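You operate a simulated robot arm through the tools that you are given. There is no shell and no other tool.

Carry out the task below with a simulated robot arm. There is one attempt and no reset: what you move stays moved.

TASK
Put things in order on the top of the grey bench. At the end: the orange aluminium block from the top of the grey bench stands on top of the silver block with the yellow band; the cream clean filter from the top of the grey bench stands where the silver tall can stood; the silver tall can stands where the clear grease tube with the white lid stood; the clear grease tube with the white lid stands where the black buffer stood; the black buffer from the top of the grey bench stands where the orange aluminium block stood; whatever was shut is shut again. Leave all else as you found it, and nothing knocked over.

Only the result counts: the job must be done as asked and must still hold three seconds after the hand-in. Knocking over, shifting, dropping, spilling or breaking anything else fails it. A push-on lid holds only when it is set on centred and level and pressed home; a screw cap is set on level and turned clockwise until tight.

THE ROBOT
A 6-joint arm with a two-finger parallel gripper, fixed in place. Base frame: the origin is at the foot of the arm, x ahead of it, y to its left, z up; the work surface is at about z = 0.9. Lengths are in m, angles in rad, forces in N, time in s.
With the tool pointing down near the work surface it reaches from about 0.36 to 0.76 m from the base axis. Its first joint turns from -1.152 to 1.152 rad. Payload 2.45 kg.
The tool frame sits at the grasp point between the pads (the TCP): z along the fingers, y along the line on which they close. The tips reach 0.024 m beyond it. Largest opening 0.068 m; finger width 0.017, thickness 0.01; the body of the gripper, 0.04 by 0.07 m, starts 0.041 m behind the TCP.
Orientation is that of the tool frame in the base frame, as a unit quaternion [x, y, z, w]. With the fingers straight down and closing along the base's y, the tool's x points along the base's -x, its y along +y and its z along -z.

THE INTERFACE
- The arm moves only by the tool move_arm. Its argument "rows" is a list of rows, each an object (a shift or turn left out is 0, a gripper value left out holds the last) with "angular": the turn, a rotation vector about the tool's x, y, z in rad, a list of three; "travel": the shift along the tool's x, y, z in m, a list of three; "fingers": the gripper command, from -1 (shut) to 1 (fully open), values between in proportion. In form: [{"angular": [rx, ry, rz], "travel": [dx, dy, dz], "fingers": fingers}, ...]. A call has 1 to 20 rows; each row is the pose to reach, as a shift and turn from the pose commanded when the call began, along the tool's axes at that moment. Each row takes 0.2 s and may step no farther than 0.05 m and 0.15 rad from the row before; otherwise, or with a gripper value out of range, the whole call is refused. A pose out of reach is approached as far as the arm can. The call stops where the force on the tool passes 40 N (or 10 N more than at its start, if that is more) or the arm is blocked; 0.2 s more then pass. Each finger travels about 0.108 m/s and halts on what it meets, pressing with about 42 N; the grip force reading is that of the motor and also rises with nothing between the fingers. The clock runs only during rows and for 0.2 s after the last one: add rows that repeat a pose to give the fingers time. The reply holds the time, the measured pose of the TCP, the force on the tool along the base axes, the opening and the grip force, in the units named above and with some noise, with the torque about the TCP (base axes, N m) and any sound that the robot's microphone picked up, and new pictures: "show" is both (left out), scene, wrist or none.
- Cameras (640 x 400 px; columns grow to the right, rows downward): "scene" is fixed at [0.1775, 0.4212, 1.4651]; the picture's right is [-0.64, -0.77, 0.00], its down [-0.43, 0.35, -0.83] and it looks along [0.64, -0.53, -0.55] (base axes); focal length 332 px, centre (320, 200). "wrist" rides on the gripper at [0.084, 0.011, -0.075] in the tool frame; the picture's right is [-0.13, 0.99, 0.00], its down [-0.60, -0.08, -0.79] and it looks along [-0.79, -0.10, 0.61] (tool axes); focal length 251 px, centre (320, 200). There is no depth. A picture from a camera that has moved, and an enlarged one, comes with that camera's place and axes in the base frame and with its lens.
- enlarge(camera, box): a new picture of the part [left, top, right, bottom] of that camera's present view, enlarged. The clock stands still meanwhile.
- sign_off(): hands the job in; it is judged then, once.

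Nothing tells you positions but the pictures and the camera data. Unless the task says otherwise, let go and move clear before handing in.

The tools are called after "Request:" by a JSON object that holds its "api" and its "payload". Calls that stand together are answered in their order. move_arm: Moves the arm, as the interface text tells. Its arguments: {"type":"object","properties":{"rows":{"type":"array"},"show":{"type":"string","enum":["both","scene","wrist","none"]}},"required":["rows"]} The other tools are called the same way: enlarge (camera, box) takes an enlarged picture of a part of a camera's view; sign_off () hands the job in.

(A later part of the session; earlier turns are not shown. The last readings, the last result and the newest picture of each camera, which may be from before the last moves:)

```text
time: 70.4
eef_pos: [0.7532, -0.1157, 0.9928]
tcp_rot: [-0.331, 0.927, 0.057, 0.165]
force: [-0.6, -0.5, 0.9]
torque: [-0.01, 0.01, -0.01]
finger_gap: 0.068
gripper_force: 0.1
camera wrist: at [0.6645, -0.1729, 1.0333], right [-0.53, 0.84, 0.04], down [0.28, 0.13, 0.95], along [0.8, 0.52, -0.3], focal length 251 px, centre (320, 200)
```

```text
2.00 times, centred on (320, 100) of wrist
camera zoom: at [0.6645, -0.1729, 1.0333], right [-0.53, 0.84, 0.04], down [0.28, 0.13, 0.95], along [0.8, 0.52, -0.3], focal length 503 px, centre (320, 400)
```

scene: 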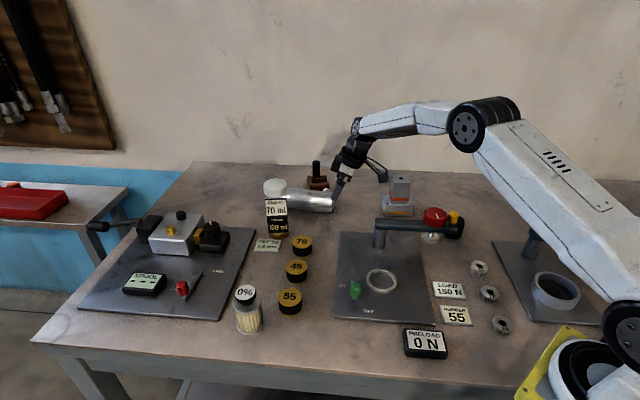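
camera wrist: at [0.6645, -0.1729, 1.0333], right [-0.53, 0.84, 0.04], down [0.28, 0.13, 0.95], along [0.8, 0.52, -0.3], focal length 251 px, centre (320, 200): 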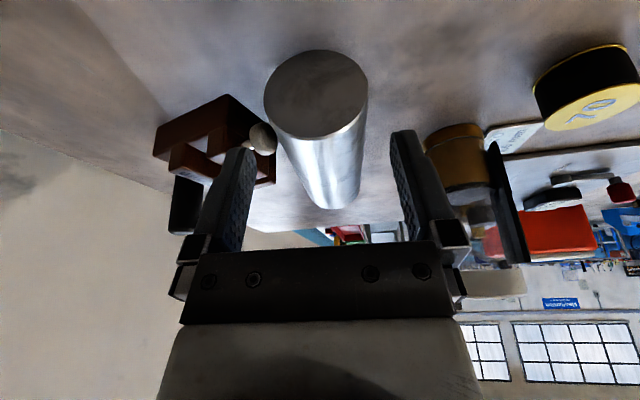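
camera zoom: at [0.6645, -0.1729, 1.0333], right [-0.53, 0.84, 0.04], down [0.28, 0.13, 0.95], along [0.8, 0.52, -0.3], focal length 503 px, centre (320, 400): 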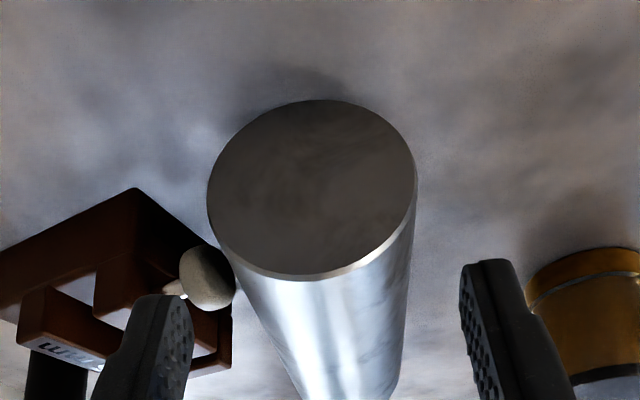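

Request:
{"api": "move_arm", "payload": {"rows": [{"travel": [0.0038, -0.001, 0.015]}, {"travel": [0.0038, -0.001, 0.035]}, {"travel": [0.0038, -0.001, 0.055]}, {"travel": [0.0038, -0.001, 0.064]}, {"travel": [0.0038, -0.001, 0.064]}]}}

Request:
{"api": "enlarge", "payload": {"camera": "wrist", "box": [180, 80, 480, 260]}}

Request:
{"api": "enlarge", "payload": {"camera": "scene", "box": [260, 140, 420, 230]}}

```text
time: 71.6
eef_pos: [0.7666, -0.1056, 0.9292]
tcp_rot: [-0.332, 0.927, 0.058, 0.164]
force: [-0.1, -0.3, -0.3]
torque: [-0.01, -0.01, 0.0]
finger_gap: 0.0683
gripper_force: 0.0
camera wrist: at [0.6782, -0.1621, 0.9704], right [-0.53, 0.84, 0.04], down [0.28, 0.13, 0.95], along [0.8, 0.52, -0.3], focal length 251 px, centre (320, 200)
```

scene: 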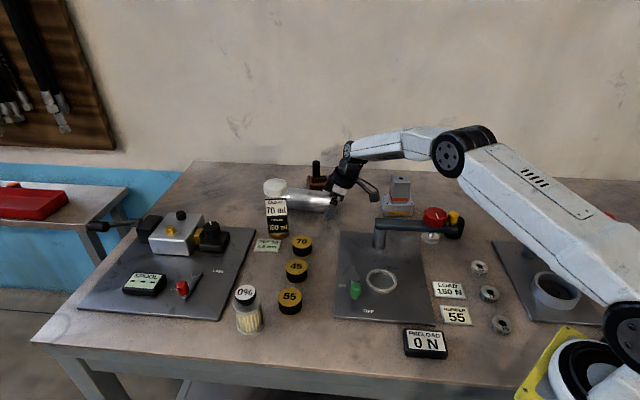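
wrist: 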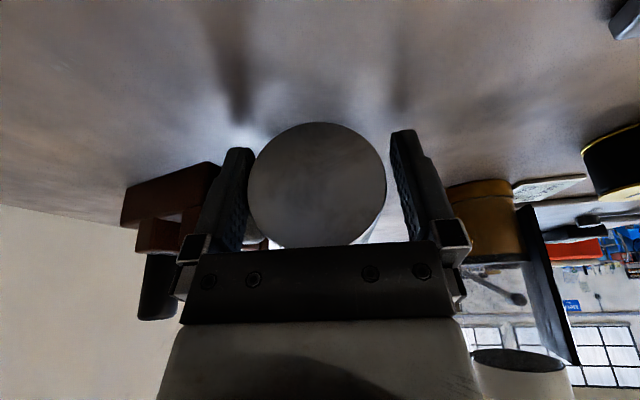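

```text
2.13 times, centred on (330, 170) of wrist
camera zoom: at [0.6782, -0.1621, 0.9704], right [-0.53, 0.84, 0.04], down [0.28, 0.13, 0.95], along [0.8, 0.52, -0.3], focal length 536 px, centre (299, 264)
```

zoom: 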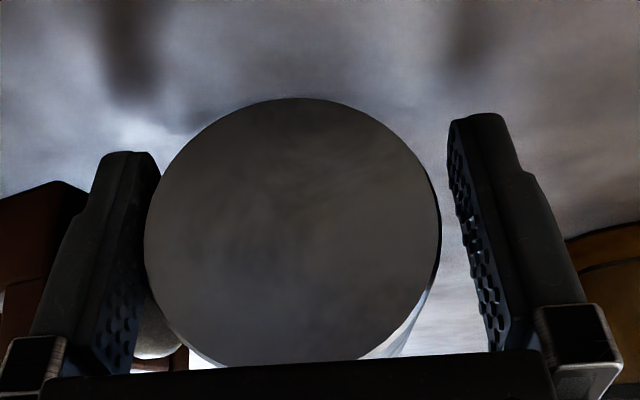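

```text
4.00 times, centred on (340, 185) of scene
camera zoom: at [0.1775, 0.4212, 1.4651], right [-0.64, -0.77, 0.0], down [-0.43, 0.35, -0.83], along [0.64, -0.53, -0.55], focal length 1329 px, centre (240, 260)
```

zoom: 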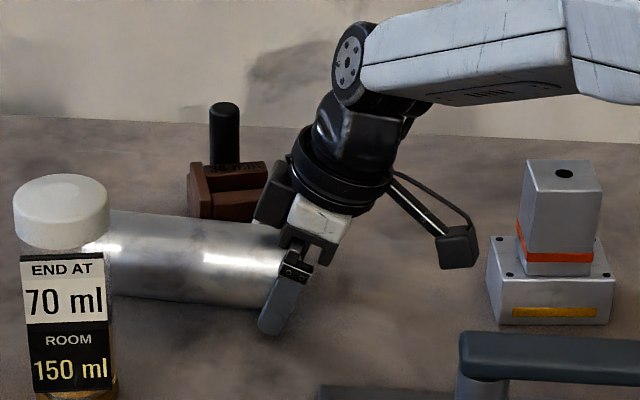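

Request:
{"api": "move_arm", "payload": {"rows": [{"fingers": 0.85}, {"fingers": 0.75}, {"fingers": 0.5}, {"fingers": -1}, {"fingers": -1}]}}

Request:
{"api": "enlarge", "payload": {"camera": "scene", "box": [260, 140, 420, 230]}}

```text
time: 72.8
eef_pos: [0.7659, -0.1054, 0.9292]
tcp_rot: [-0.332, 0.927, 0.058, 0.164]
force: [0.5, 0.9, -0.2]
torque: [-0.07, 0.0, -0.01]
finger_gap: 0.0608
gripper_force: 42.2
camera wrist: at [0.6782, -0.1622, 0.9707], right [-0.53, 0.84, 0.04], down [0.28, 0.13, 0.95], along [0.8, 0.52, -0.3], focal length 251 px, centre (320, 200)
```

scene: 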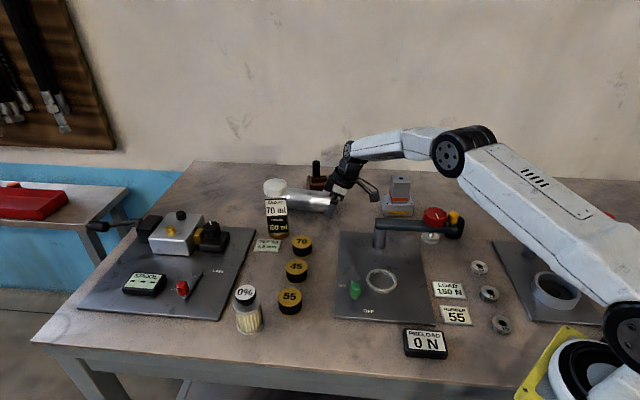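
wrist: 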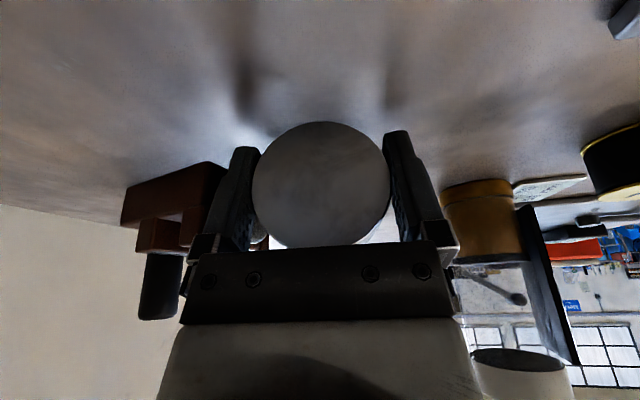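

```text
4.00 times, centred on (340, 185) of scene
camera zoom: at [0.1775, 0.4212, 1.4651], right [-0.64, -0.77, 0.0], down [-0.43, 0.35, -0.83], along [0.64, -0.53, -0.55], focal length 1329 px, centre (240, 260)
```

zoom: 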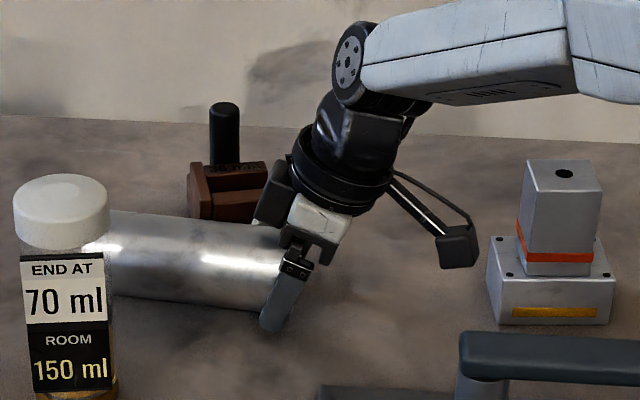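

Gripped on its end. Drag the can slowly away from the vise toward the free strip.

Request:
{"api": "move_arm", "payload": {"rows": [{"travel": [0.0178, 0.0052, -0.0065]}, {"travel": [0.0357, 0.0105, -0.013]}, {"travel": [0.0535, 0.0157, -0.0196]}, {"travel": [0.0714, 0.021, -0.0261]}, {"travel": [0.0892, 0.0262, -0.0326]}, {"travel": [0.0892, 0.0262, -0.0326]}]}}

Request:
{"api": "enlarge", "payload": {"camera": "scene", "box": [260, 140, 420, 230]}}

```text
time: 74.2
eef_pos: [0.6779, -0.1464, 0.9305]
tcp_rot: [-0.332, 0.927, 0.058, 0.165]
force: [-0.4, 0.3, -1.0]
torque: [-0.07, 0.05, 0.02]
finger_gap: 0.0608
gripper_force: 42.1
camera wrist: at [0.5891, -0.2026, 0.9724], right [-0.53, 0.84, 0.04], down [0.28, 0.13, 0.95], along [0.8, 0.52, -0.3], focal length 251 px, centre (320, 200)
```

scene: 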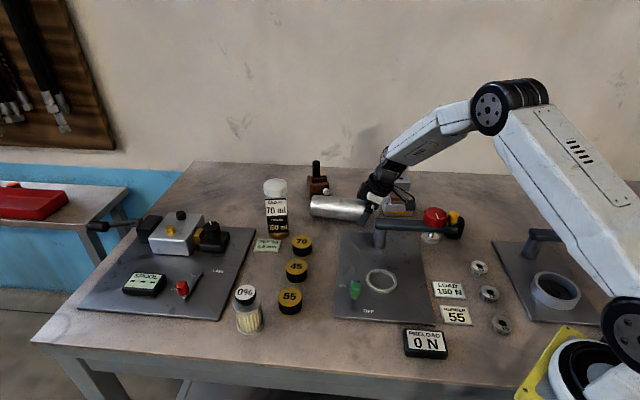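
wrist: 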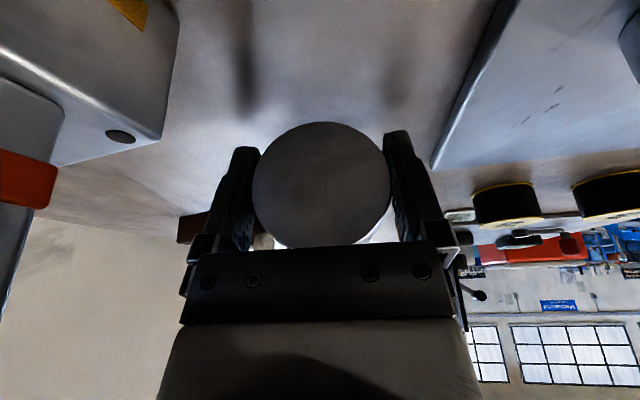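

```text
4.00 times, centred on (340, 185) of scene
camera zoom: at [0.1775, 0.4212, 1.4651], right [-0.64, -0.77, 0.0], down [-0.43, 0.35, -0.83], along [0.64, -0.53, -0.55], focal length 1329 px, centre (240, 260)
```

zoom: 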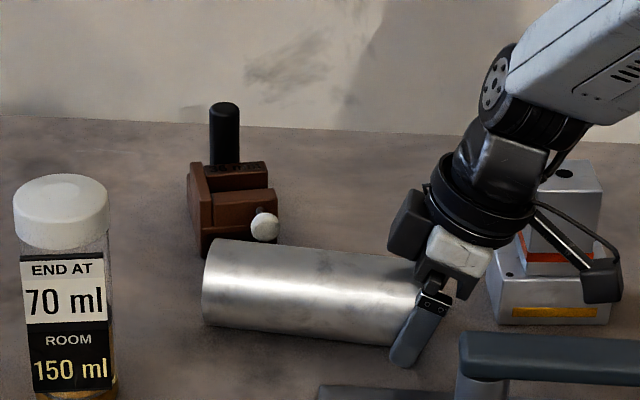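

Dragged clear of the vise. Release and back off along the tool axis.

Request:
{"api": "move_arm", "payload": {"rows": [{"fingers": -0.2}, {"fingers": 1}, {"fingers": 1}, {"travel": [0, 0, -0.02]}, {"travel": [0, 0, -0.06]}, {"travel": [0, 0, -0.1]}, {"travel": [0, 0, -0.12]}]}}

Request:
{"api": "enlarge", "payload": {"camera": "wrist", "box": [200, 0, 440, 200]}}

Request:
{"api": "enlarge", "payload": {"camera": "scene", "box": [260, 140, 420, 230]}}

```text
time: 75.8
eef_pos: [0.6439, -0.1722, 1.0439]
tcp_rot: [-0.331, 0.927, 0.058, 0.164]
force: [-0.2, 0.1, -0.5]
torque: [-0.03, 0.0, 0.01]
finger_gap: 0.068
gripper_force: 0.1
camera wrist: at [0.5559, -0.2288, 1.0849], right [-0.53, 0.84, 0.04], down [0.28, 0.13, 0.95], along [0.8, 0.52, -0.3], focal length 251 px, centre (320, 200)
```

scene: 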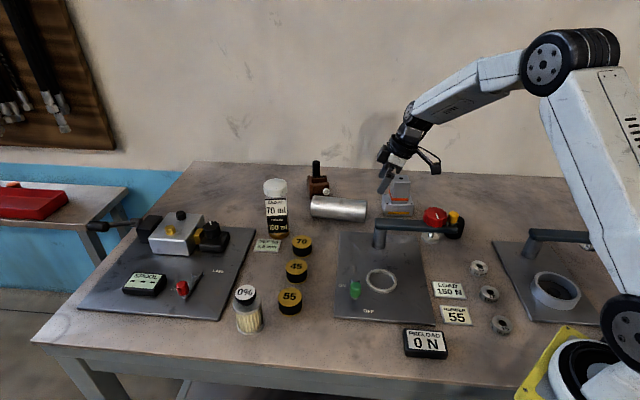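
wrist: 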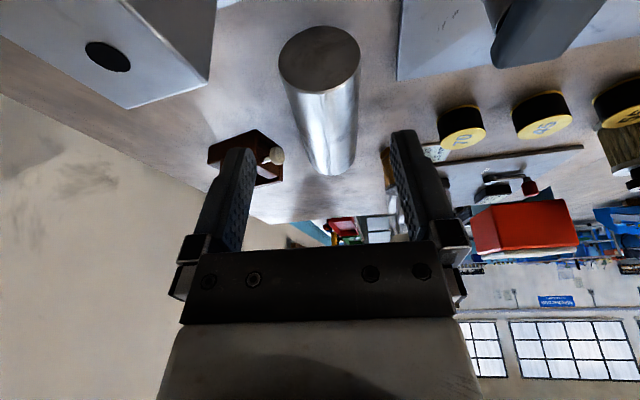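

```text
2.00 times, centred on (320, 100) of wrist
camera zoom: at [0.5559, -0.2288, 1.0849], right [-0.53, 0.84, 0.04], down [0.28, 0.13, 0.95], along [0.8, 0.52, -0.3], focal length 503 px, centre (320, 400)
```

zoom: 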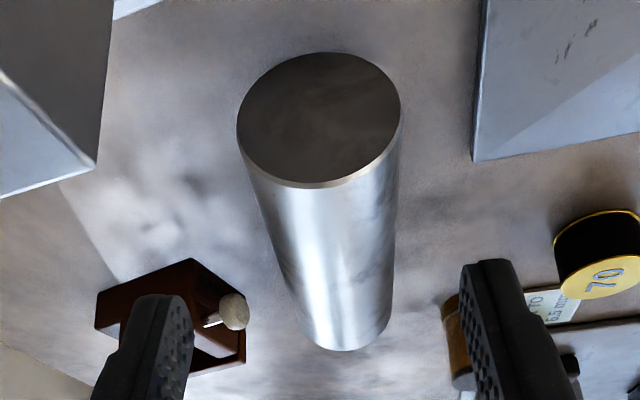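

```text
4.00 times, centred on (340, 185) of scene
camera zoom: at [0.1775, 0.4212, 1.4651], right [-0.64, -0.77, 0.0], down [-0.43, 0.35, -0.83], along [0.64, -0.53, -0.55], focal length 1329 px, centre (240, 260)
```

zoom: 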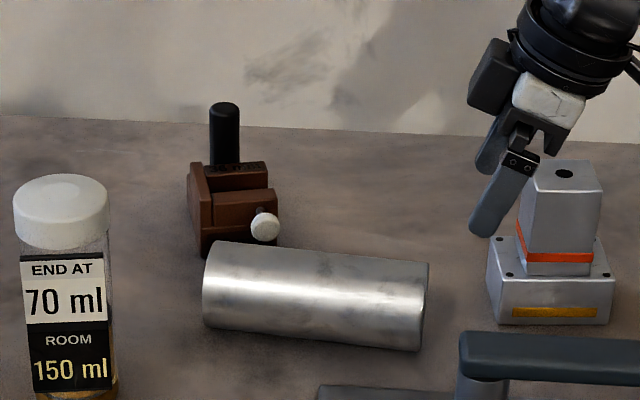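

Can is stable and the vise untouched. Level the tool and move over the can's middle.

Request:
{"api": "move_arm", "payload": {"rows": [{"travel": [-0.0269, -0.0001, 0.0125], "angular": [0, 0.088, 0]}, {"travel": [-0.0538, -0.0002, 0.025], "angular": [0, 0.176, 0]}, {"travel": [-0.0807, -0.0003, 0.0374], "angular": [0, 0.263, 0]}, {"travel": [-0.1076, -0.0004, 0.0499], "angular": [0, 0.351, 0]}, {"travel": [-0.1076, -0.0004, 0.0499], "angular": [0, 0.351, 0]}]}}

Request:
{"api": "enlarge", "payload": {"camera": "wrist", "box": [180, 0, 460, 220]}}

```text
time: 77.0
eef_pos: [0.7363, -0.0948, 1.0332]
tcp_rot: [-0.336, 0.942, -0.002, -0.001]
force: [0.3, -0.3, 0.2]
torque: [0.02, 0.01, 0.01]
finger_gap: 0.0681
gripper_force: 0.0
camera wrist: at [0.6638, -0.1386, 1.1084], right [-0.53, 0.85, 0.0], down [0.52, 0.32, 0.79], along [0.67, 0.42, -0.61], focal length 251 px, centre (320, 200)
```

scene: 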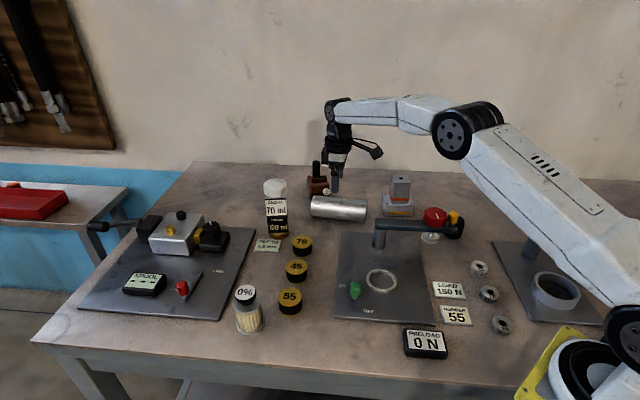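
wrist: 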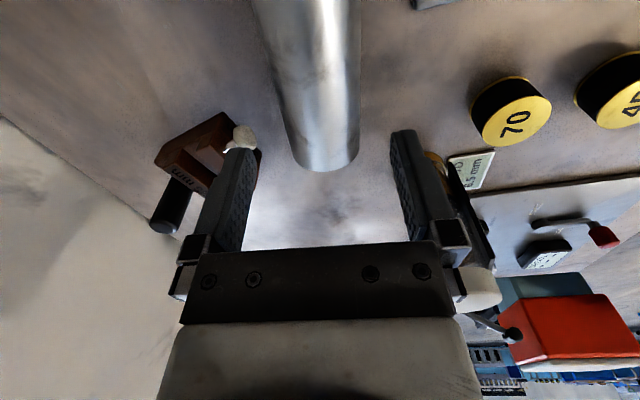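

```text
1.82 times, centred on (320, 110) of wrist
camera zoom: at [0.6638, -0.1386, 1.1084], right [-0.53, 0.85, 0.0], down [0.52, 0.32, 0.79], along [0.67, 0.42, -0.61], focal length 457 px, centre (320, 364)
```

zoom: 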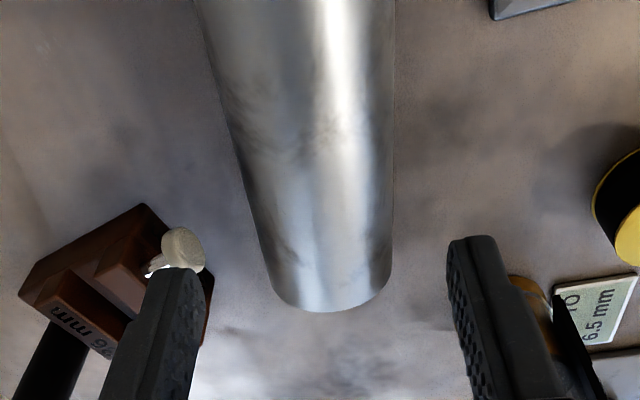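

Request:
{"api": "move_arm", "payload": {"rows": [{"travel": [0, -0.003, 0.02], "angular": [0, 0, 0.02]}, {"travel": [0, -0.003, 0.05], "angular": [0, 0, 0.02]}, {"travel": [0, -0.003, 0.08], "angular": [0, 0, 0.02]}, {"travel": [0, -0.003, 0.1], "angular": [0, 0, 0.02]}, {"travel": [0, -0.003, 0.1], "angular": [0, 0, 0.02]}]}}

Request:
{"api": "enlarge", "payload": {"camera": "wrist", "box": [180, 80, 480, 260]}}

```text
time: 78.2
eef_pos: [0.7388, -0.0981, 0.9325]
tcp_rot: [-0.327, 0.945, -0.001, -0.001]
force: [-1.1, -0.4, -1.7]
torque: [0.0, 0.0, 0.0]
finger_gap: 0.068
gripper_force: 0.0
camera wrist: at [0.6663, -0.1406, 1.0071], right [-0.51, 0.86, 0.0], down [0.52, 0.31, 0.79], along [0.68, 0.4, -0.61], focal length 251 px, centre (320, 200)
```

scene: 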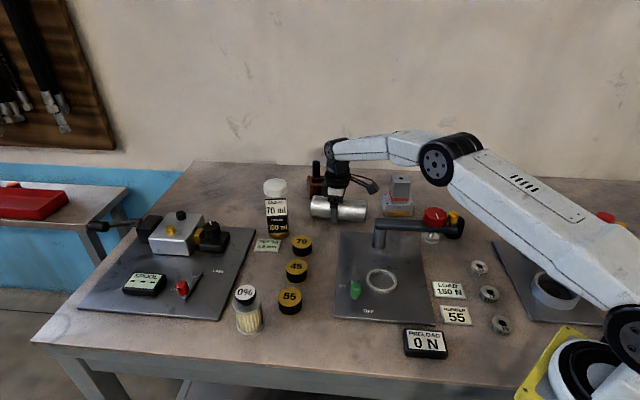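
wrist: 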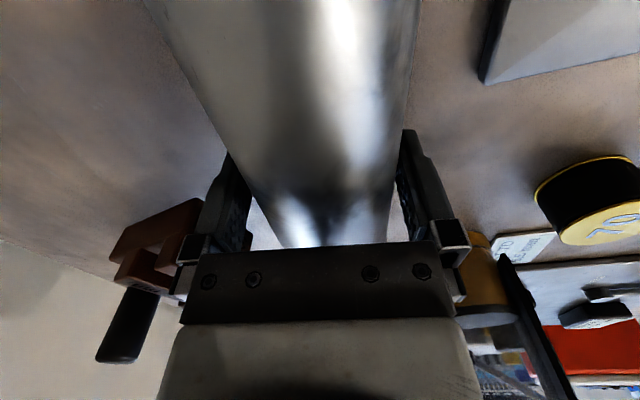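

```text
2.13 times, centred on (330, 170) of wrist
camera zoom: at [0.6663, -0.1406, 1.0071], right [-0.51, 0.86, 0.0], down [0.52, 0.31, 0.79], along [0.68, 0.4, -0.61], focal length 536 px, centre (299, 264)
```

zoom: 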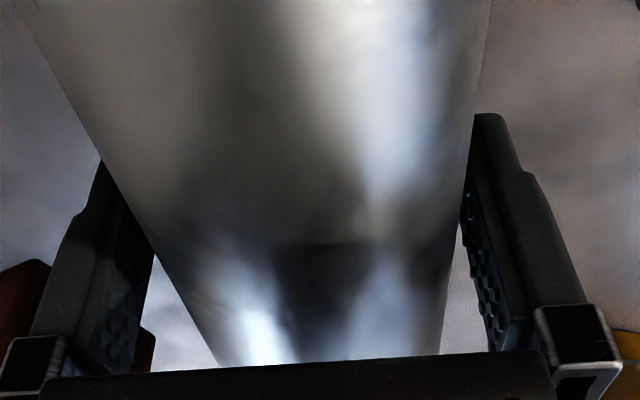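

Request:
{"api": "move_arm", "payload": {"rows": [{"fingers": 0.85}, {"fingers": 0.75}, {"fingers": -1}, {"fingers": -1}, {"fingers": -1, "travel": [0, 0, -0.01]}, {"travel": [0, 0, -0.03]}, {"travel": [0, 0, -0.03]}]}}

Request:
{"api": "enlarge", "payload": {"camera": "scene", "box": [260, 140, 420, 230]}}

```text
time: 79.8
eef_pos: [0.7387, -0.099, 0.9619]
tcp_rot: [-0.327, 0.945, -0.002, 0.001]
force: [0.4, -0.5, -0.8]
torque: [-0.01, -0.01, -0.01]
finger_gap: 0.0608
gripper_force: 41.7
camera wrist: at [0.6654, -0.1417, 1.0375], right [-0.51, 0.86, 0.0], down [0.52, 0.31, 0.79], along [0.68, 0.4, -0.61], focal length 251 px, centre (320, 200)
```

scene: 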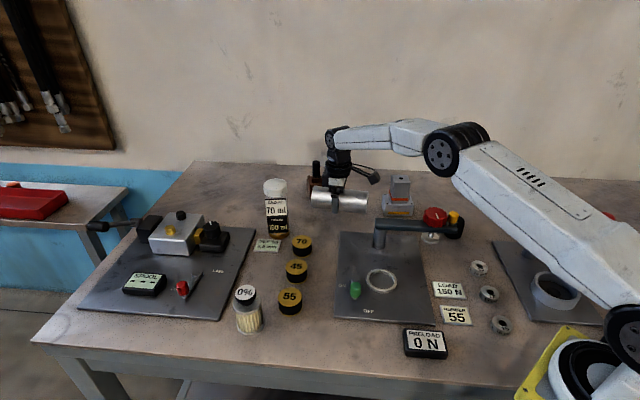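
wrist: 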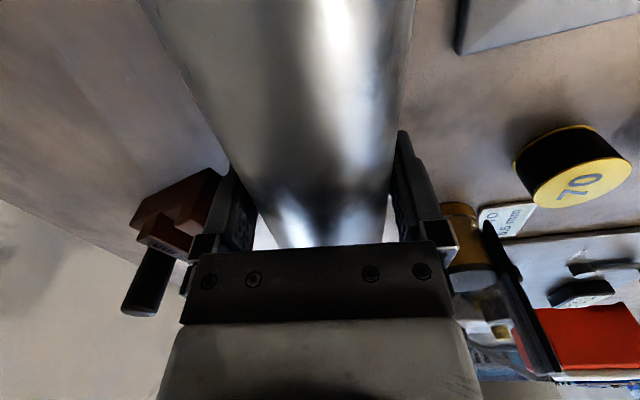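

```text
4.00 times, centred on (340, 185) of scene
camera zoom: at [0.1775, 0.4212, 1.4651], right [-0.64, -0.77, 0.0], down [-0.43, 0.35, -0.83], along [0.64, -0.53, -0.55], focal length 1329 px, centre (240, 260)
```

zoom: 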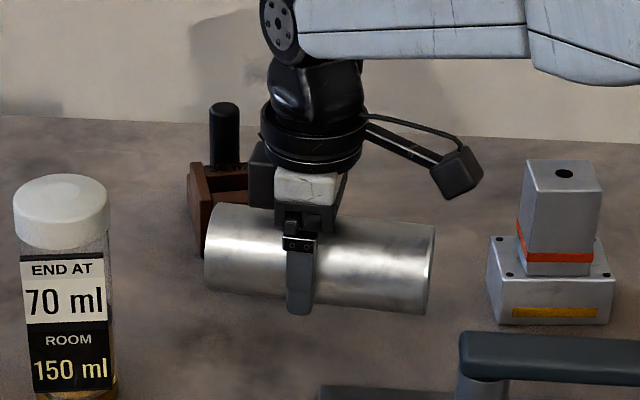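

The can is light and held level. Raise it and carry it, turning it radial, to lie near the tube's old spot (open end outward).

Request:
{"api": "move_arm", "payload": {"rows": [{"travel": [0, 0, -0.047]}, {"travel": [0, 0, -0.094]}, {"travel": [0, 0, -0.14]}, {"travel": [0.0406, -0.0093, -0.14], "angular": [0, 0, 0.139]}, {"travel": [0.0811, -0.0185, -0.14], "angular": [0, 0, 0.278]}, {"travel": [0.1217, -0.0278, -0.14], "angular": [0, 0, 0.417]}, {"travel": [0.1623, -0.0371, -0.14], "angular": [0, 0, 0.556]}, {"travel": [0.2029, -0.0464, -0.14], "angular": [0, 0, 0.695]}, {"travel": [0.2434, -0.0556, -0.14], "angular": [0, 0, 0.835]}], "show": "scene"}}

```text
time: 81.8
eef_pos: [0.5809, -0.2947, 1.103]
tcp_rot: [0.086, 0.996, -0.001, 0.0]
force: [0.4, -0.4, -0.4]
torque: [0.04, -0.01, -0.02]
finger_gap: 0.0607
gripper_force: 41.2
```

scene: 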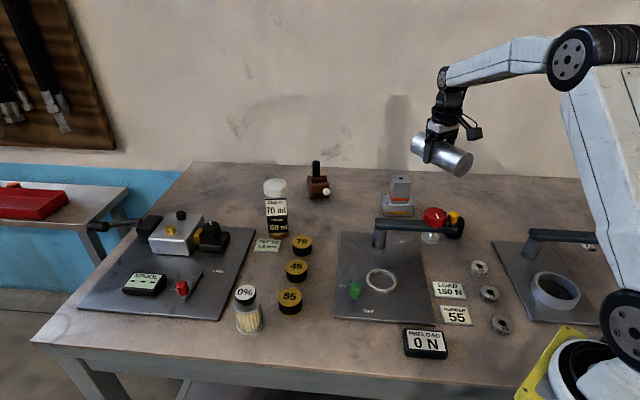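

Request:
{"api": "move_arm", "payload": {"rows": [{"travel": [0.0161, -0.0286, 0], "angular": [0, 0, 0.11]}, {"travel": [0.0322, -0.0573, 0], "angular": [0, 0, 0.22]}, {"travel": [0.0482, -0.0859, 0], "angular": [0, 0, 0.33]}, {"travel": [0.0643, -0.1146, 0], "angular": [0, 0, 0.44]}, {"travel": [0.0804, -0.1432, 0], "angular": [0, 0, 0.551]}, {"travel": [0.0804, -0.1432, 0], "angular": [0, 0, 0.551]}]}}

Request:
{"api": "enlarge", "payload": {"camera": "scene", "box": [420, 120, 600, 250]}}

```text
time: 83.2
eef_pos: [0.4779, -0.4215, 1.103]
tcp_rot: [0.353, 0.936, -0.001, 0.001]
force: [0.1, 0.4, -0.7]
torque: [0.03, -0.01, 0.02]
finger_gap: 0.0606
gripper_force: 42.0
camera wrist: at [0.4223, -0.3565, 1.1772], right [0.75, 0.66, 0.0], down [0.4, -0.46, 0.79], along [0.52, -0.6, -0.61], focal length 251 px, centre (320, 200)
```

scene: 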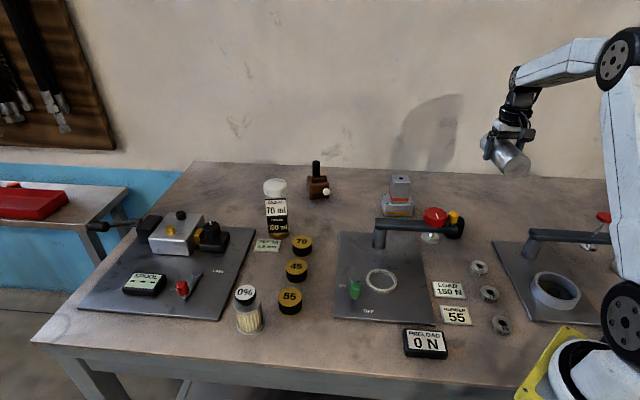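
wrist: 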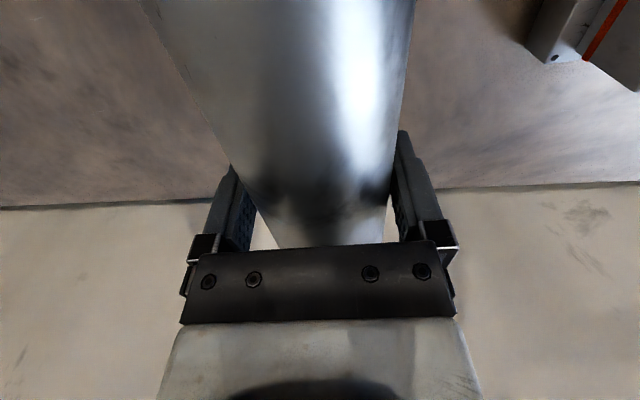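

```text
3.08 times, centred on (510, 185) of scene
camera zoom: at [0.1775, 0.4211, 1.4651], right [-0.64, -0.77, 0.0], down [-0.43, 0.35, -0.83], along [0.64, -0.53, -0.55], focal length 1023 px, centre (-265, 246)
```

zoom: 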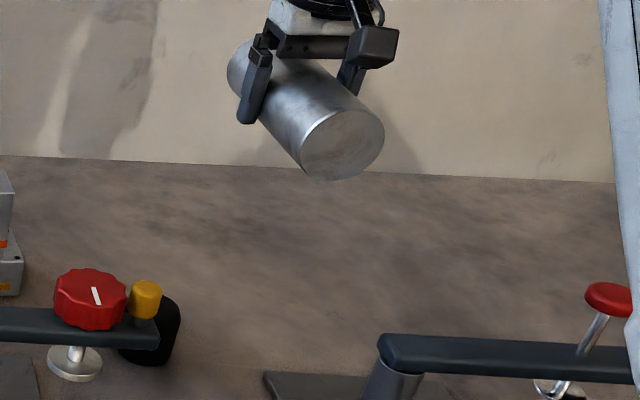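

Lower the can to lie on the bench here.

Request:
{"api": "move_arm", "payload": {"rows": [{"travel": [0, 0, 0.045]}, {"travel": [0, 0, 0.09]}, {"travel": [0, 0, 0.13]}, {"travel": [0, 0, 0.155]}, {"travel": [0, 0, 0.167]}, {"travel": [0, 0, 0.169]}, {"travel": [0, 0, 0.169]}]}}

Request:
{"api": "enlarge", "payload": {"camera": "scene", "box": [420, 120, 600, 250]}}

```text
time: 84.8
eef_pos: [0.4771, -0.4214, 0.9323]
tcp_rot: [0.351, 0.936, -0.002, 0.0]
force: [-0.1, 0.1, -1.5]
torque: [-0.03, -0.02, -0.01]
finger_gap: 0.0602
gripper_force: 42.2
camera wrist: at [0.4216, -0.3569, 1.0074], right [0.75, 0.66, 0.0], down [0.4, -0.46, 0.79], along [0.52, -0.6, -0.61], focal length 251 px, centre (320, 200)
```

scene: 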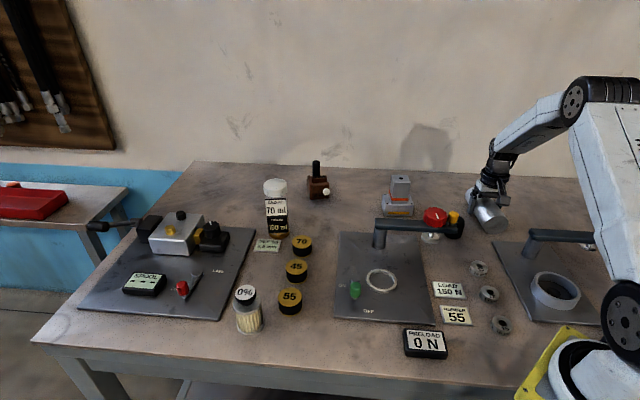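
wrist: 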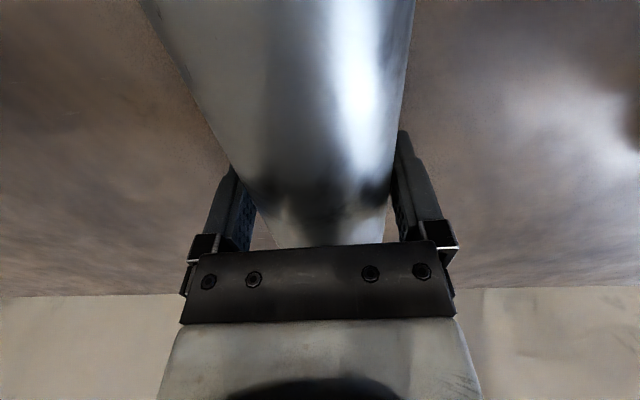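

```text
3.08 times, centred on (510, 185) of scene
camera zoom: at [0.1775, 0.4212, 1.4651], right [-0.64, -0.77, 0.0], down [-0.43, 0.35, -0.83], along [0.64, -0.53, -0.55], focal length 1023 px, centre (-265, 246)
```

zoom: 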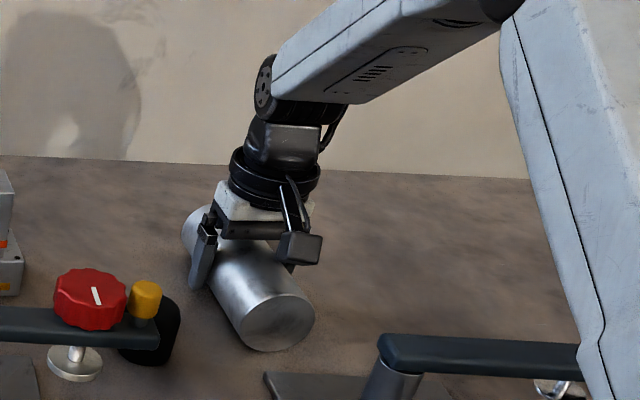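

Request:
{"api": "move_arm", "payload": {"rows": [{"travel": [0, 0, 0.001]}, {"travel": [0, 0, 0.002]}], "show": "none"}}

```text
time: 85.4
eef_pos: [0.4767, -0.4222, 0.9327]
tcp_rot: [0.352, 0.936, -0.001, 0.001]
force: [1.3, 1.0, 6.2]
torque: [0.41, 0.34, -0.16]
finger_gap: 0.0608
gripper_force: 41.8
```

Request:
{"api": "move_arm", "payload": {"rows": [{"fingers": 0.4}, {"fingers": 1}, {"fingers": 1}, {"travel": [0, 0, -0.002]}, {"travel": [0, 0, -0.002]}]}}

Request:
{"api": "enlarge", "payload": {"camera": "scene", "box": [420, 120, 600, 250]}}

```text
time: 86.6
eef_pos: [0.4765, -0.4217, 0.935]
tcp_rot: [0.352, 0.936, -0.001, 0.0]
force: [0.4, 0.7, 0.0]
torque: [0.02, 0.01, 0.01]
finger_gap: 0.0681
gripper_force: 0.0
camera wrist: at [0.4209, -0.3566, 1.0083], right [0.75, 0.66, 0.0], down [0.4, -0.46, 0.79], along [0.52, -0.6, -0.61], focal length 251 px, centre (320, 200)
```

scene: 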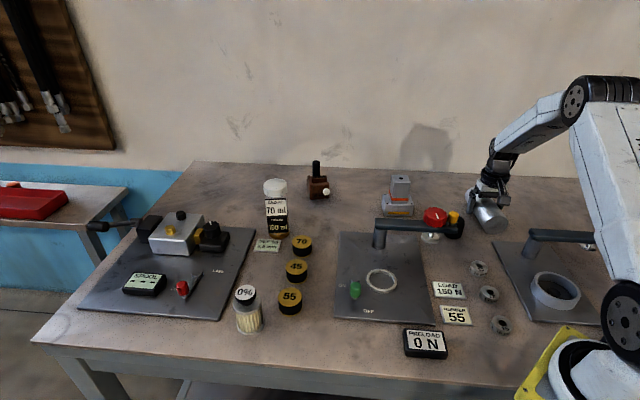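
wrist: 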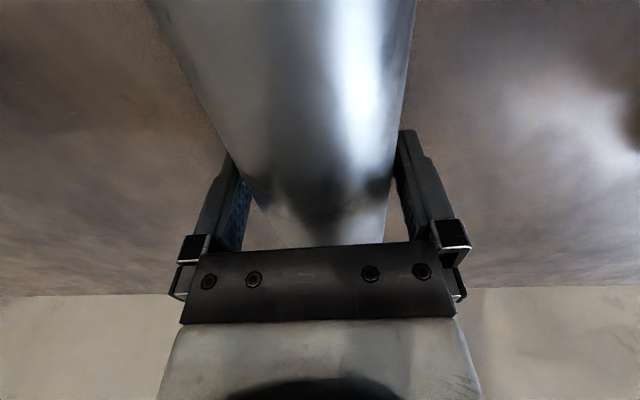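

```text
3.08 times, centred on (510, 185) of scene
camera zoom: at [0.1775, 0.4212, 1.4651], right [-0.64, -0.77, 0.0], down [-0.43, 0.35, -0.83], along [0.64, -0.53, -0.55], focal length 1023 px, centre (-265, 246)
```

zoom: 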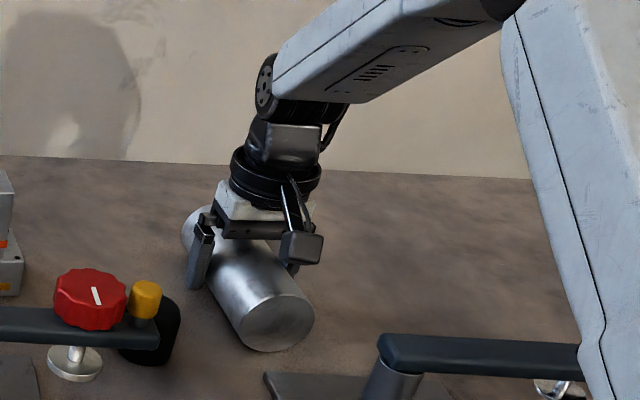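

Request:
{"api": "move_arm", "payload": {"rows": [{"travel": [-0.015, 0, 0]}, {"travel": [-0.03, 0, 0]}, {"travel": [-0.043, 0, 0]}, {"travel": [-0.043, 0, 0], "angular": [0, 0.13, 0]}, {"travel": [-0.043, 0, 0], "angular": [0, 0.26, 0]}, {"travel": [-0.043, 0, 0], "angular": [0, 0.26, 0]}]}}

Request:
{"api": "enlarge", "payload": {"camera": "scene", "box": [420, 120, 600, 250]}}

```text
time: 88.0
eef_pos: [0.5096, -0.4499, 0.9332]
tcp_rot: [0.348, 0.928, 0.045, -0.122]
force: [-0.2, -0.2, -0.1]
torque: [-0.02, -0.01, -0.02]
finger_gap: 0.068
gripper_force: 0.3
camera wrist: at [0.4702, -0.3995, 1.028], right [0.75, 0.66, -0.03], down [0.54, -0.58, 0.61], along [0.39, -0.48, -0.79], focal length 251 px, centre (320, 200)
```

scene: 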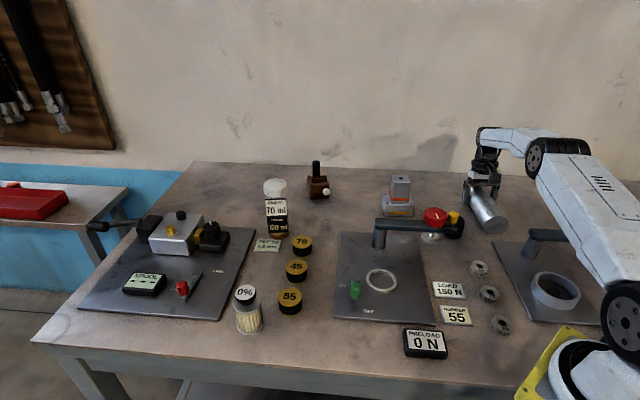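
wrist: 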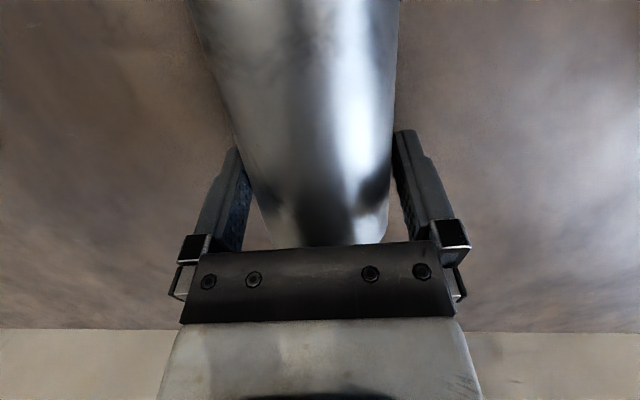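

```text
3.08 times, centred on (510, 185) of scene
camera zoom: at [0.1775, 0.4212, 1.4651], right [-0.64, -0.77, 0.0], down [-0.43, 0.35, -0.83], along [0.64, -0.53, -0.55], focal length 1023 px, centre (-265, 246)
```

zoom: 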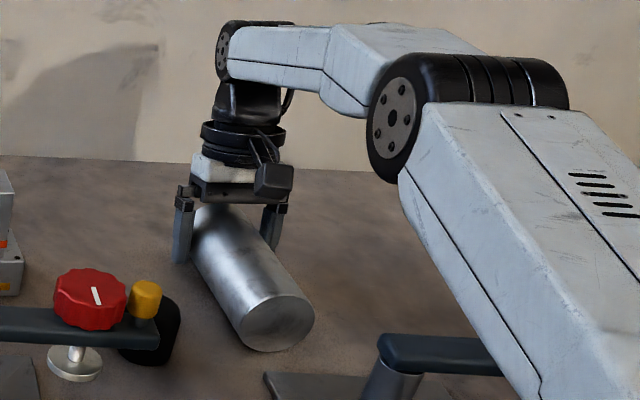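

Request:
{"api": "move_arm", "payload": {"rows": [{"fingers": 0.85}, {"fingers": 0.75}, {"fingers": -1}, {"fingers": -1}, {"fingers": -1}], "show": "wrist"}}

```text
time: 89.2
eef_pos: [0.5088, -0.4497, 0.9341]
tcp_rot: [0.349, 0.928, 0.045, -0.121]
force: [0.2, 0.3, 0.6]
torque: [0.05, 0.07, -0.02]
finger_gap: 0.0609
gripper_force: 42.2
camera wrist: at [0.4701, -0.3996, 1.0281], right [0.75, 0.66, -0.03], down [0.54, -0.58, 0.61], along [0.39, -0.48, -0.79], focal length 251 px, centre (320, 200)
```

wrist: 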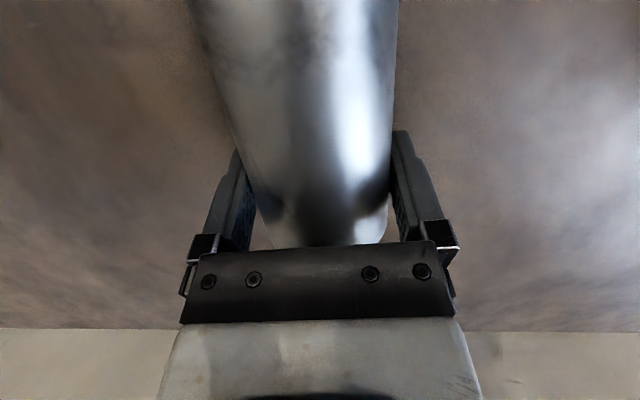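

Gripped near the open end. Lift it straight up in the arm's plane.

Request:
{"api": "move_arm", "payload": {"rows": [{"travel": [0.0171, 0, -0.041], "angular": [-0.001, 0, 0.0039]}, {"travel": [0.0341, 0, -0.0819], "angular": [-0.001, 0, 0.0039]}, {"travel": [0.0512, 0, -0.1229], "angular": [-0.001, 0, 0.0039]}, {"travel": [0.0682, 0, -0.1638], "angular": [-0.001, 0, 0.0039]}, {"travel": [0.0853, 0, -0.2048], "angular": [-0.001, 0, 0.0039]}, {"travel": [0.0853, 0, -0.2048], "angular": [-0.001, 0, 0.0039]}], "show": "scene"}}

```text
time: 90.6
eef_pos: [0.4887, -0.4303, 1.1534]
tcp_rot: [0.352, 0.927, 0.045, -0.12]
force: [-0.3, -0.2, -0.5]
torque: [0.0, -0.06, 0.0]
finger_gap: 0.0611
gripper_force: 41.5
```

scene: 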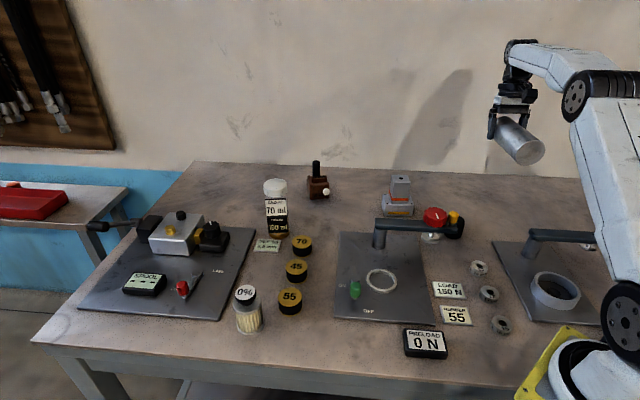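

Request:
{"api": "move_arm", "payload": {"rows": [{"angular": [0, -0.14, 0]}, {"angular": [0, -0.28, 0]}, {"angular": [0, -0.42, 0]}, {"angular": [0, -0.56, 0]}, {"angular": [0, -0.7, 0]}], "show": "none"}}

Request:
{"api": "move_arm", "payload": {"rows": [{"angular": [0, -0.14, 0]}, {"angular": [0, -0.28, 0]}, {"angular": [0, -0.42, 0]}, {"angular": [0, -0.56, 0]}, {"angular": [0, -0.7, 0]}, {"angular": [0, -0.84, 0]}, {"angular": [0, -0.8708, 0]}], "show": "scene"}}

```text
time: 91.8
eef_pos: [0.4868, -0.4296, 1.1547]
tcp_rot: [0.345, 0.913, -0.078, 0.205]
force: [-0.4, 0.0, -1.2]
torque: [-0.01, -0.05, 0.04]
finger_gap: 0.0609
gripper_force: 41.7
```

```text
time: 93.4
eef_pos: [0.5018, -0.4083, 1.1477]
tcp_rot: [0.171, 0.787, -0.212, 0.554]
force: [-1.7, -2.4, 0.3]
torque: [0.1, 0.01, 0.09]
finger_gap: 0.0613
gripper_force: 42.1
out of reach, approached as far as the arm can: row 4, 5
```

scene: 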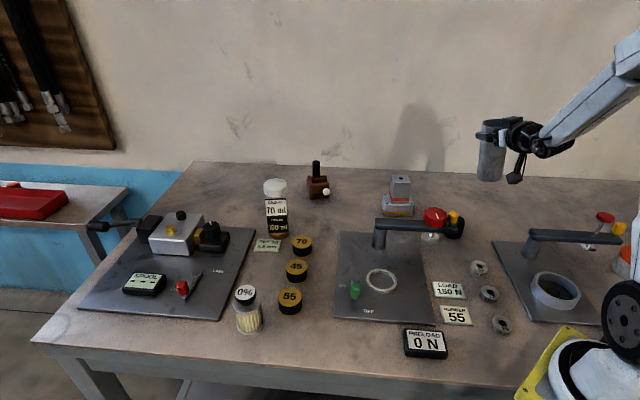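

Request:
{"api": "move_arm", "payload": {"rows": [{"travel": [0, 0, 0]}, {"travel": [0, 0, 0]}, {"travel": [0, 0, 0]}]}}

Request:
{"api": "enlarge", "payload": {"camera": "scene", "box": [440, 80, 640, 230]}}

```text
time: 94.2
eef_pos: [0.4872, -0.4295, 1.1535]
tcp_rot: [0.281, 0.741, -0.217, 0.57]
force: [0.2, -0.1, -0.6]
torque: [-0.04, 0.02, 0.03]
finger_gap: 0.0612
gripper_force: 42.4
camera wrist: at [0.4247, -0.3587, 1.0922], right [0.68, 0.72, 0.12], down [-0.51, 0.35, 0.79], along [0.52, -0.6, 0.6], focal length 251 px, centre (320, 200)
```

scene: 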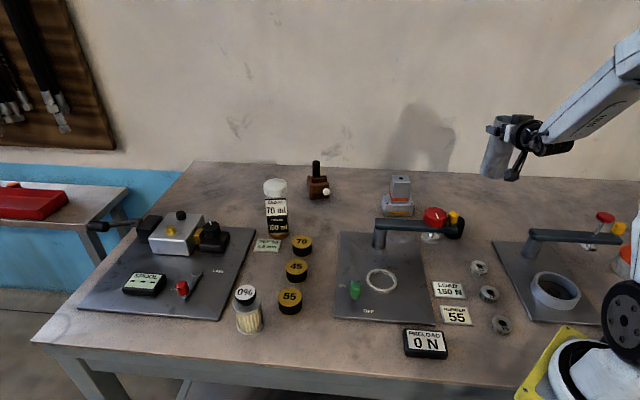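
wrist: 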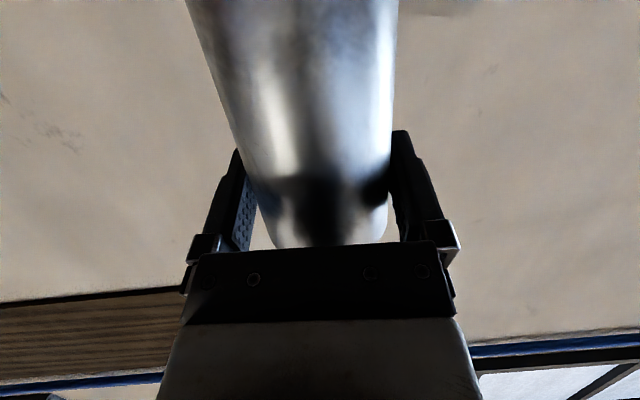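

```text
2.67 times, centred on (540, 155) of scene
camera zoom: at [0.1775, 0.4212, 1.4651], right [-0.64, -0.77, 0.0], down [-0.43, 0.35, -0.83], along [0.64, -0.53, -0.55], focal length 886 px, centre (-267, 320)
```

zoom: 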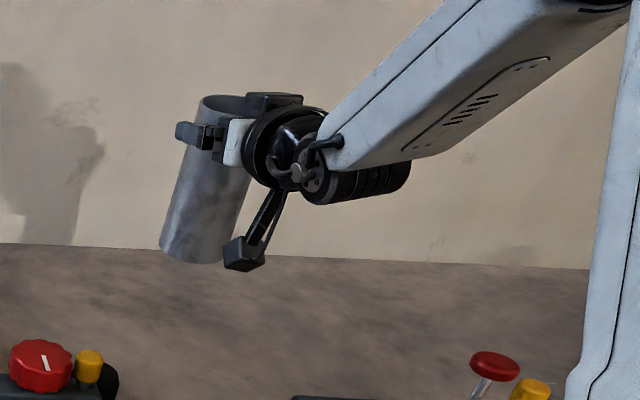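

The can is upright in the grip. Lower it at the tube's old spot.

Request:
{"api": "move_arm", "payload": {"rows": [{"travel": [0.0395, -0.001, 0.0073]}, {"travel": [0.0781, -0.001, 0.0176]}, {"travel": [0.1071, -0.001, 0.0253]}, {"travel": [0.1216, -0.001, 0.0291]}, {"travel": [0.1216, -0.001, 0.0291]}]}}

Request:
{"api": "enlarge", "payload": {"camera": "scene", "box": [440, 120, 620, 240]}}

```text
time: 95.4
eef_pos: [0.4782, -0.4389, 1.0318]
tcp_rot: [0.28, 0.742, -0.21, 0.572]
force: [0.1, 0.1, -1.1]
torque: [-0.02, 0.0, 0.01]
finger_gap: 0.061
gripper_force: 41.3
out of reach, approached as far as the arm can: row 2, 3, 4, 5
camera wrist: at [0.4154, -0.3667, 0.9692], right [0.67, 0.73, 0.13], down [-0.52, 0.34, 0.79], along [0.53, -0.6, 0.6], focal length 251 px, centre (320, 200)
```

scene: 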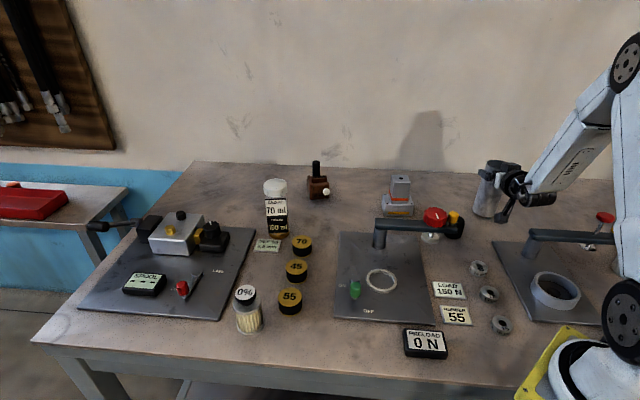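
wrist: 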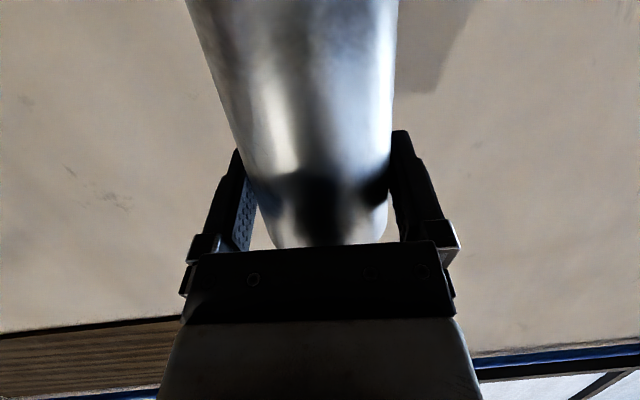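

```text
3.33 times, centred on (530, 180) of scene
camera zoom: at [0.1775, 0.4212, 1.4651], right [-0.64, -0.77, 0.0], down [-0.43, 0.35, -0.83], along [0.64, -0.53, -0.55], focal length 1108 px, centre (-380, 267)
```

zoom: 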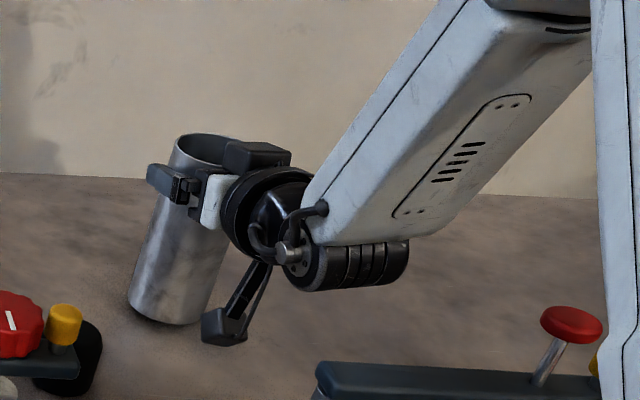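

The roll joint limit again nudges the pose slightly; I raise a little and swing the hand ~8° about the can axis, as worked for the tube.

Request:
{"api": "move_arm", "payload": {"rows": [{"travel": [-0.0039, 0.004, -0.0016], "angular": [-0.05, 0, -0.013]}, {"travel": [-0.0078, 0.008, -0.0032], "angular": [-0.1, 0, -0.026]}, {"travel": [-0.0119, 0.0121, -0.0056], "angular": [-0.143, 0, -0.0379]}, {"travel": [-0.0119, 0.0121, -0.0056], "angular": [-0.143, 0, -0.0379]}, {"travel": [-0.0119, 0.0121, -0.0056], "angular": [-0.143, 0, -0.0379]}]}}

Request:
{"api": "enlarge", "payload": {"camera": "scene", "box": [440, 120, 620, 240]}}

```text
time: 96.6
eef_pos: [0.4846, -0.4279, 1.0452]
tcp_rot: [0.224, 0.759, -0.174, 0.586]
force: [-0.1, -0.6, 0.4]
torque: [0.0, 0.0, 0.0]
finger_gap: 0.061
gripper_force: 42.0
camera wrist: at [0.4119, -0.367, 0.9832], right [0.57, 0.81, 0.12], down [-0.56, 0.27, 0.79], along [0.61, -0.52, 0.6], focal length 251 px, centre (320, 200)
```

scene: 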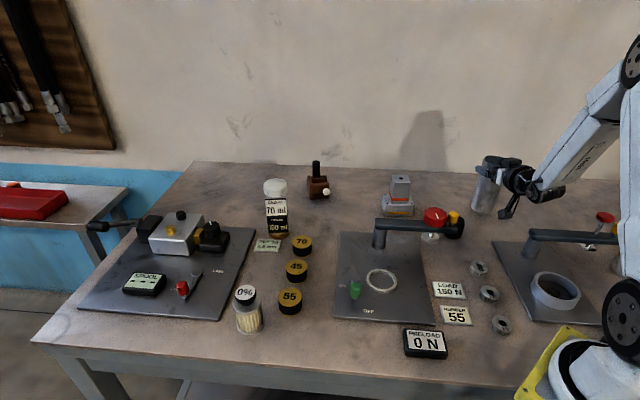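
wrist: 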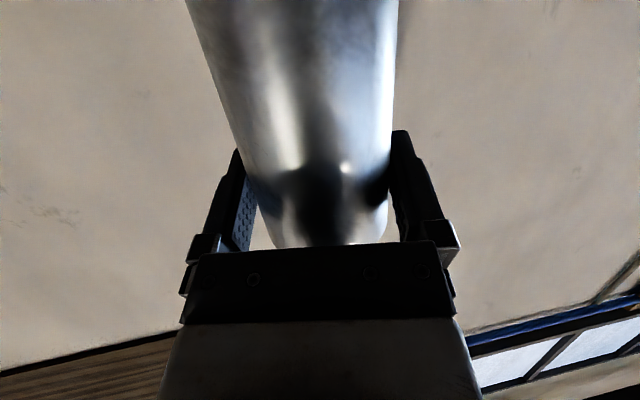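

```text
3.33 times, centred on (530, 180) of scene
camera zoom: at [0.1775, 0.4212, 1.4651], right [-0.64, -0.77, 0.0], down [-0.43, 0.35, -0.83], along [0.64, -0.53, -0.55], focal length 1108 px, centre (-380, 267)
```

zoom: 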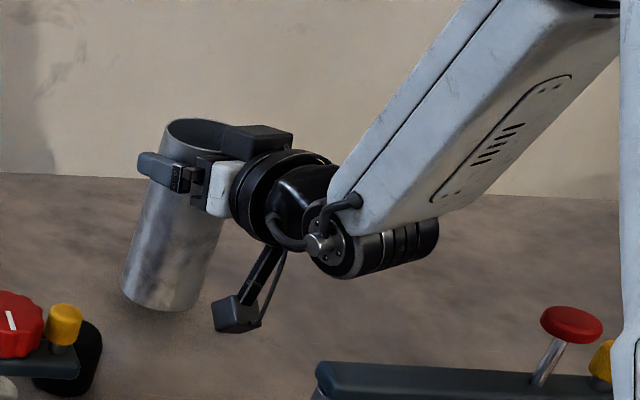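

Centred at the tube's old spot and upright. Lower gently.

Request:
{"api": "move_arm", "payload": {"rows": [{"travel": [0.0097, 0, 0.0025]}, {"travel": [0.0174, 0, 0.0045]}, {"travel": [0.0174, 0, 0.0045]}], "show": "none"}}

Request:
{"api": "move_arm", "payload": {"rows": [{"travel": [0.0015, 0, 0.0004]}, {"travel": [0.0029, 0, 0.0008]}], "show": "none"}}

Request:
{"api": "enlarge", "payload": {"camera": "scene", "box": [460, 150, 540, 230]}}

```text
time: 97.4
eef_pos: [0.4842, -0.4281, 1.0286]
tcp_rot: [0.224, 0.759, -0.174, 0.585]
force: [-0.5, -0.3, -0.3]
torque: [0.04, 0.0, -0.04]
finger_gap: 0.0614
gripper_force: 42.1
```

```text
time: 98.0
eef_pos: [0.4836, -0.4288, 1.025]
tcp_rot: [0.224, 0.76, -0.173, 0.585]
force: [-1.4, 0.6, 0.3]
torque: [0.02, -0.01, 0.0]
finger_gap: 0.0613
gripper_force: 41.8
```

```text
5.00 times, centred on (500, 190) of scene
camera zoom: at [0.1775, 0.4212, 1.4651], right [-0.64, -0.77, 0.0], down [-0.43, 0.35, -0.83], along [0.64, -0.53, -0.55], focal length 1662 px, centre (-580, 250)
```

zoom: 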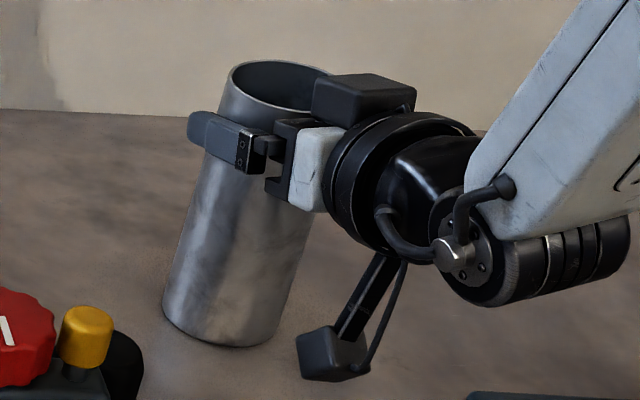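

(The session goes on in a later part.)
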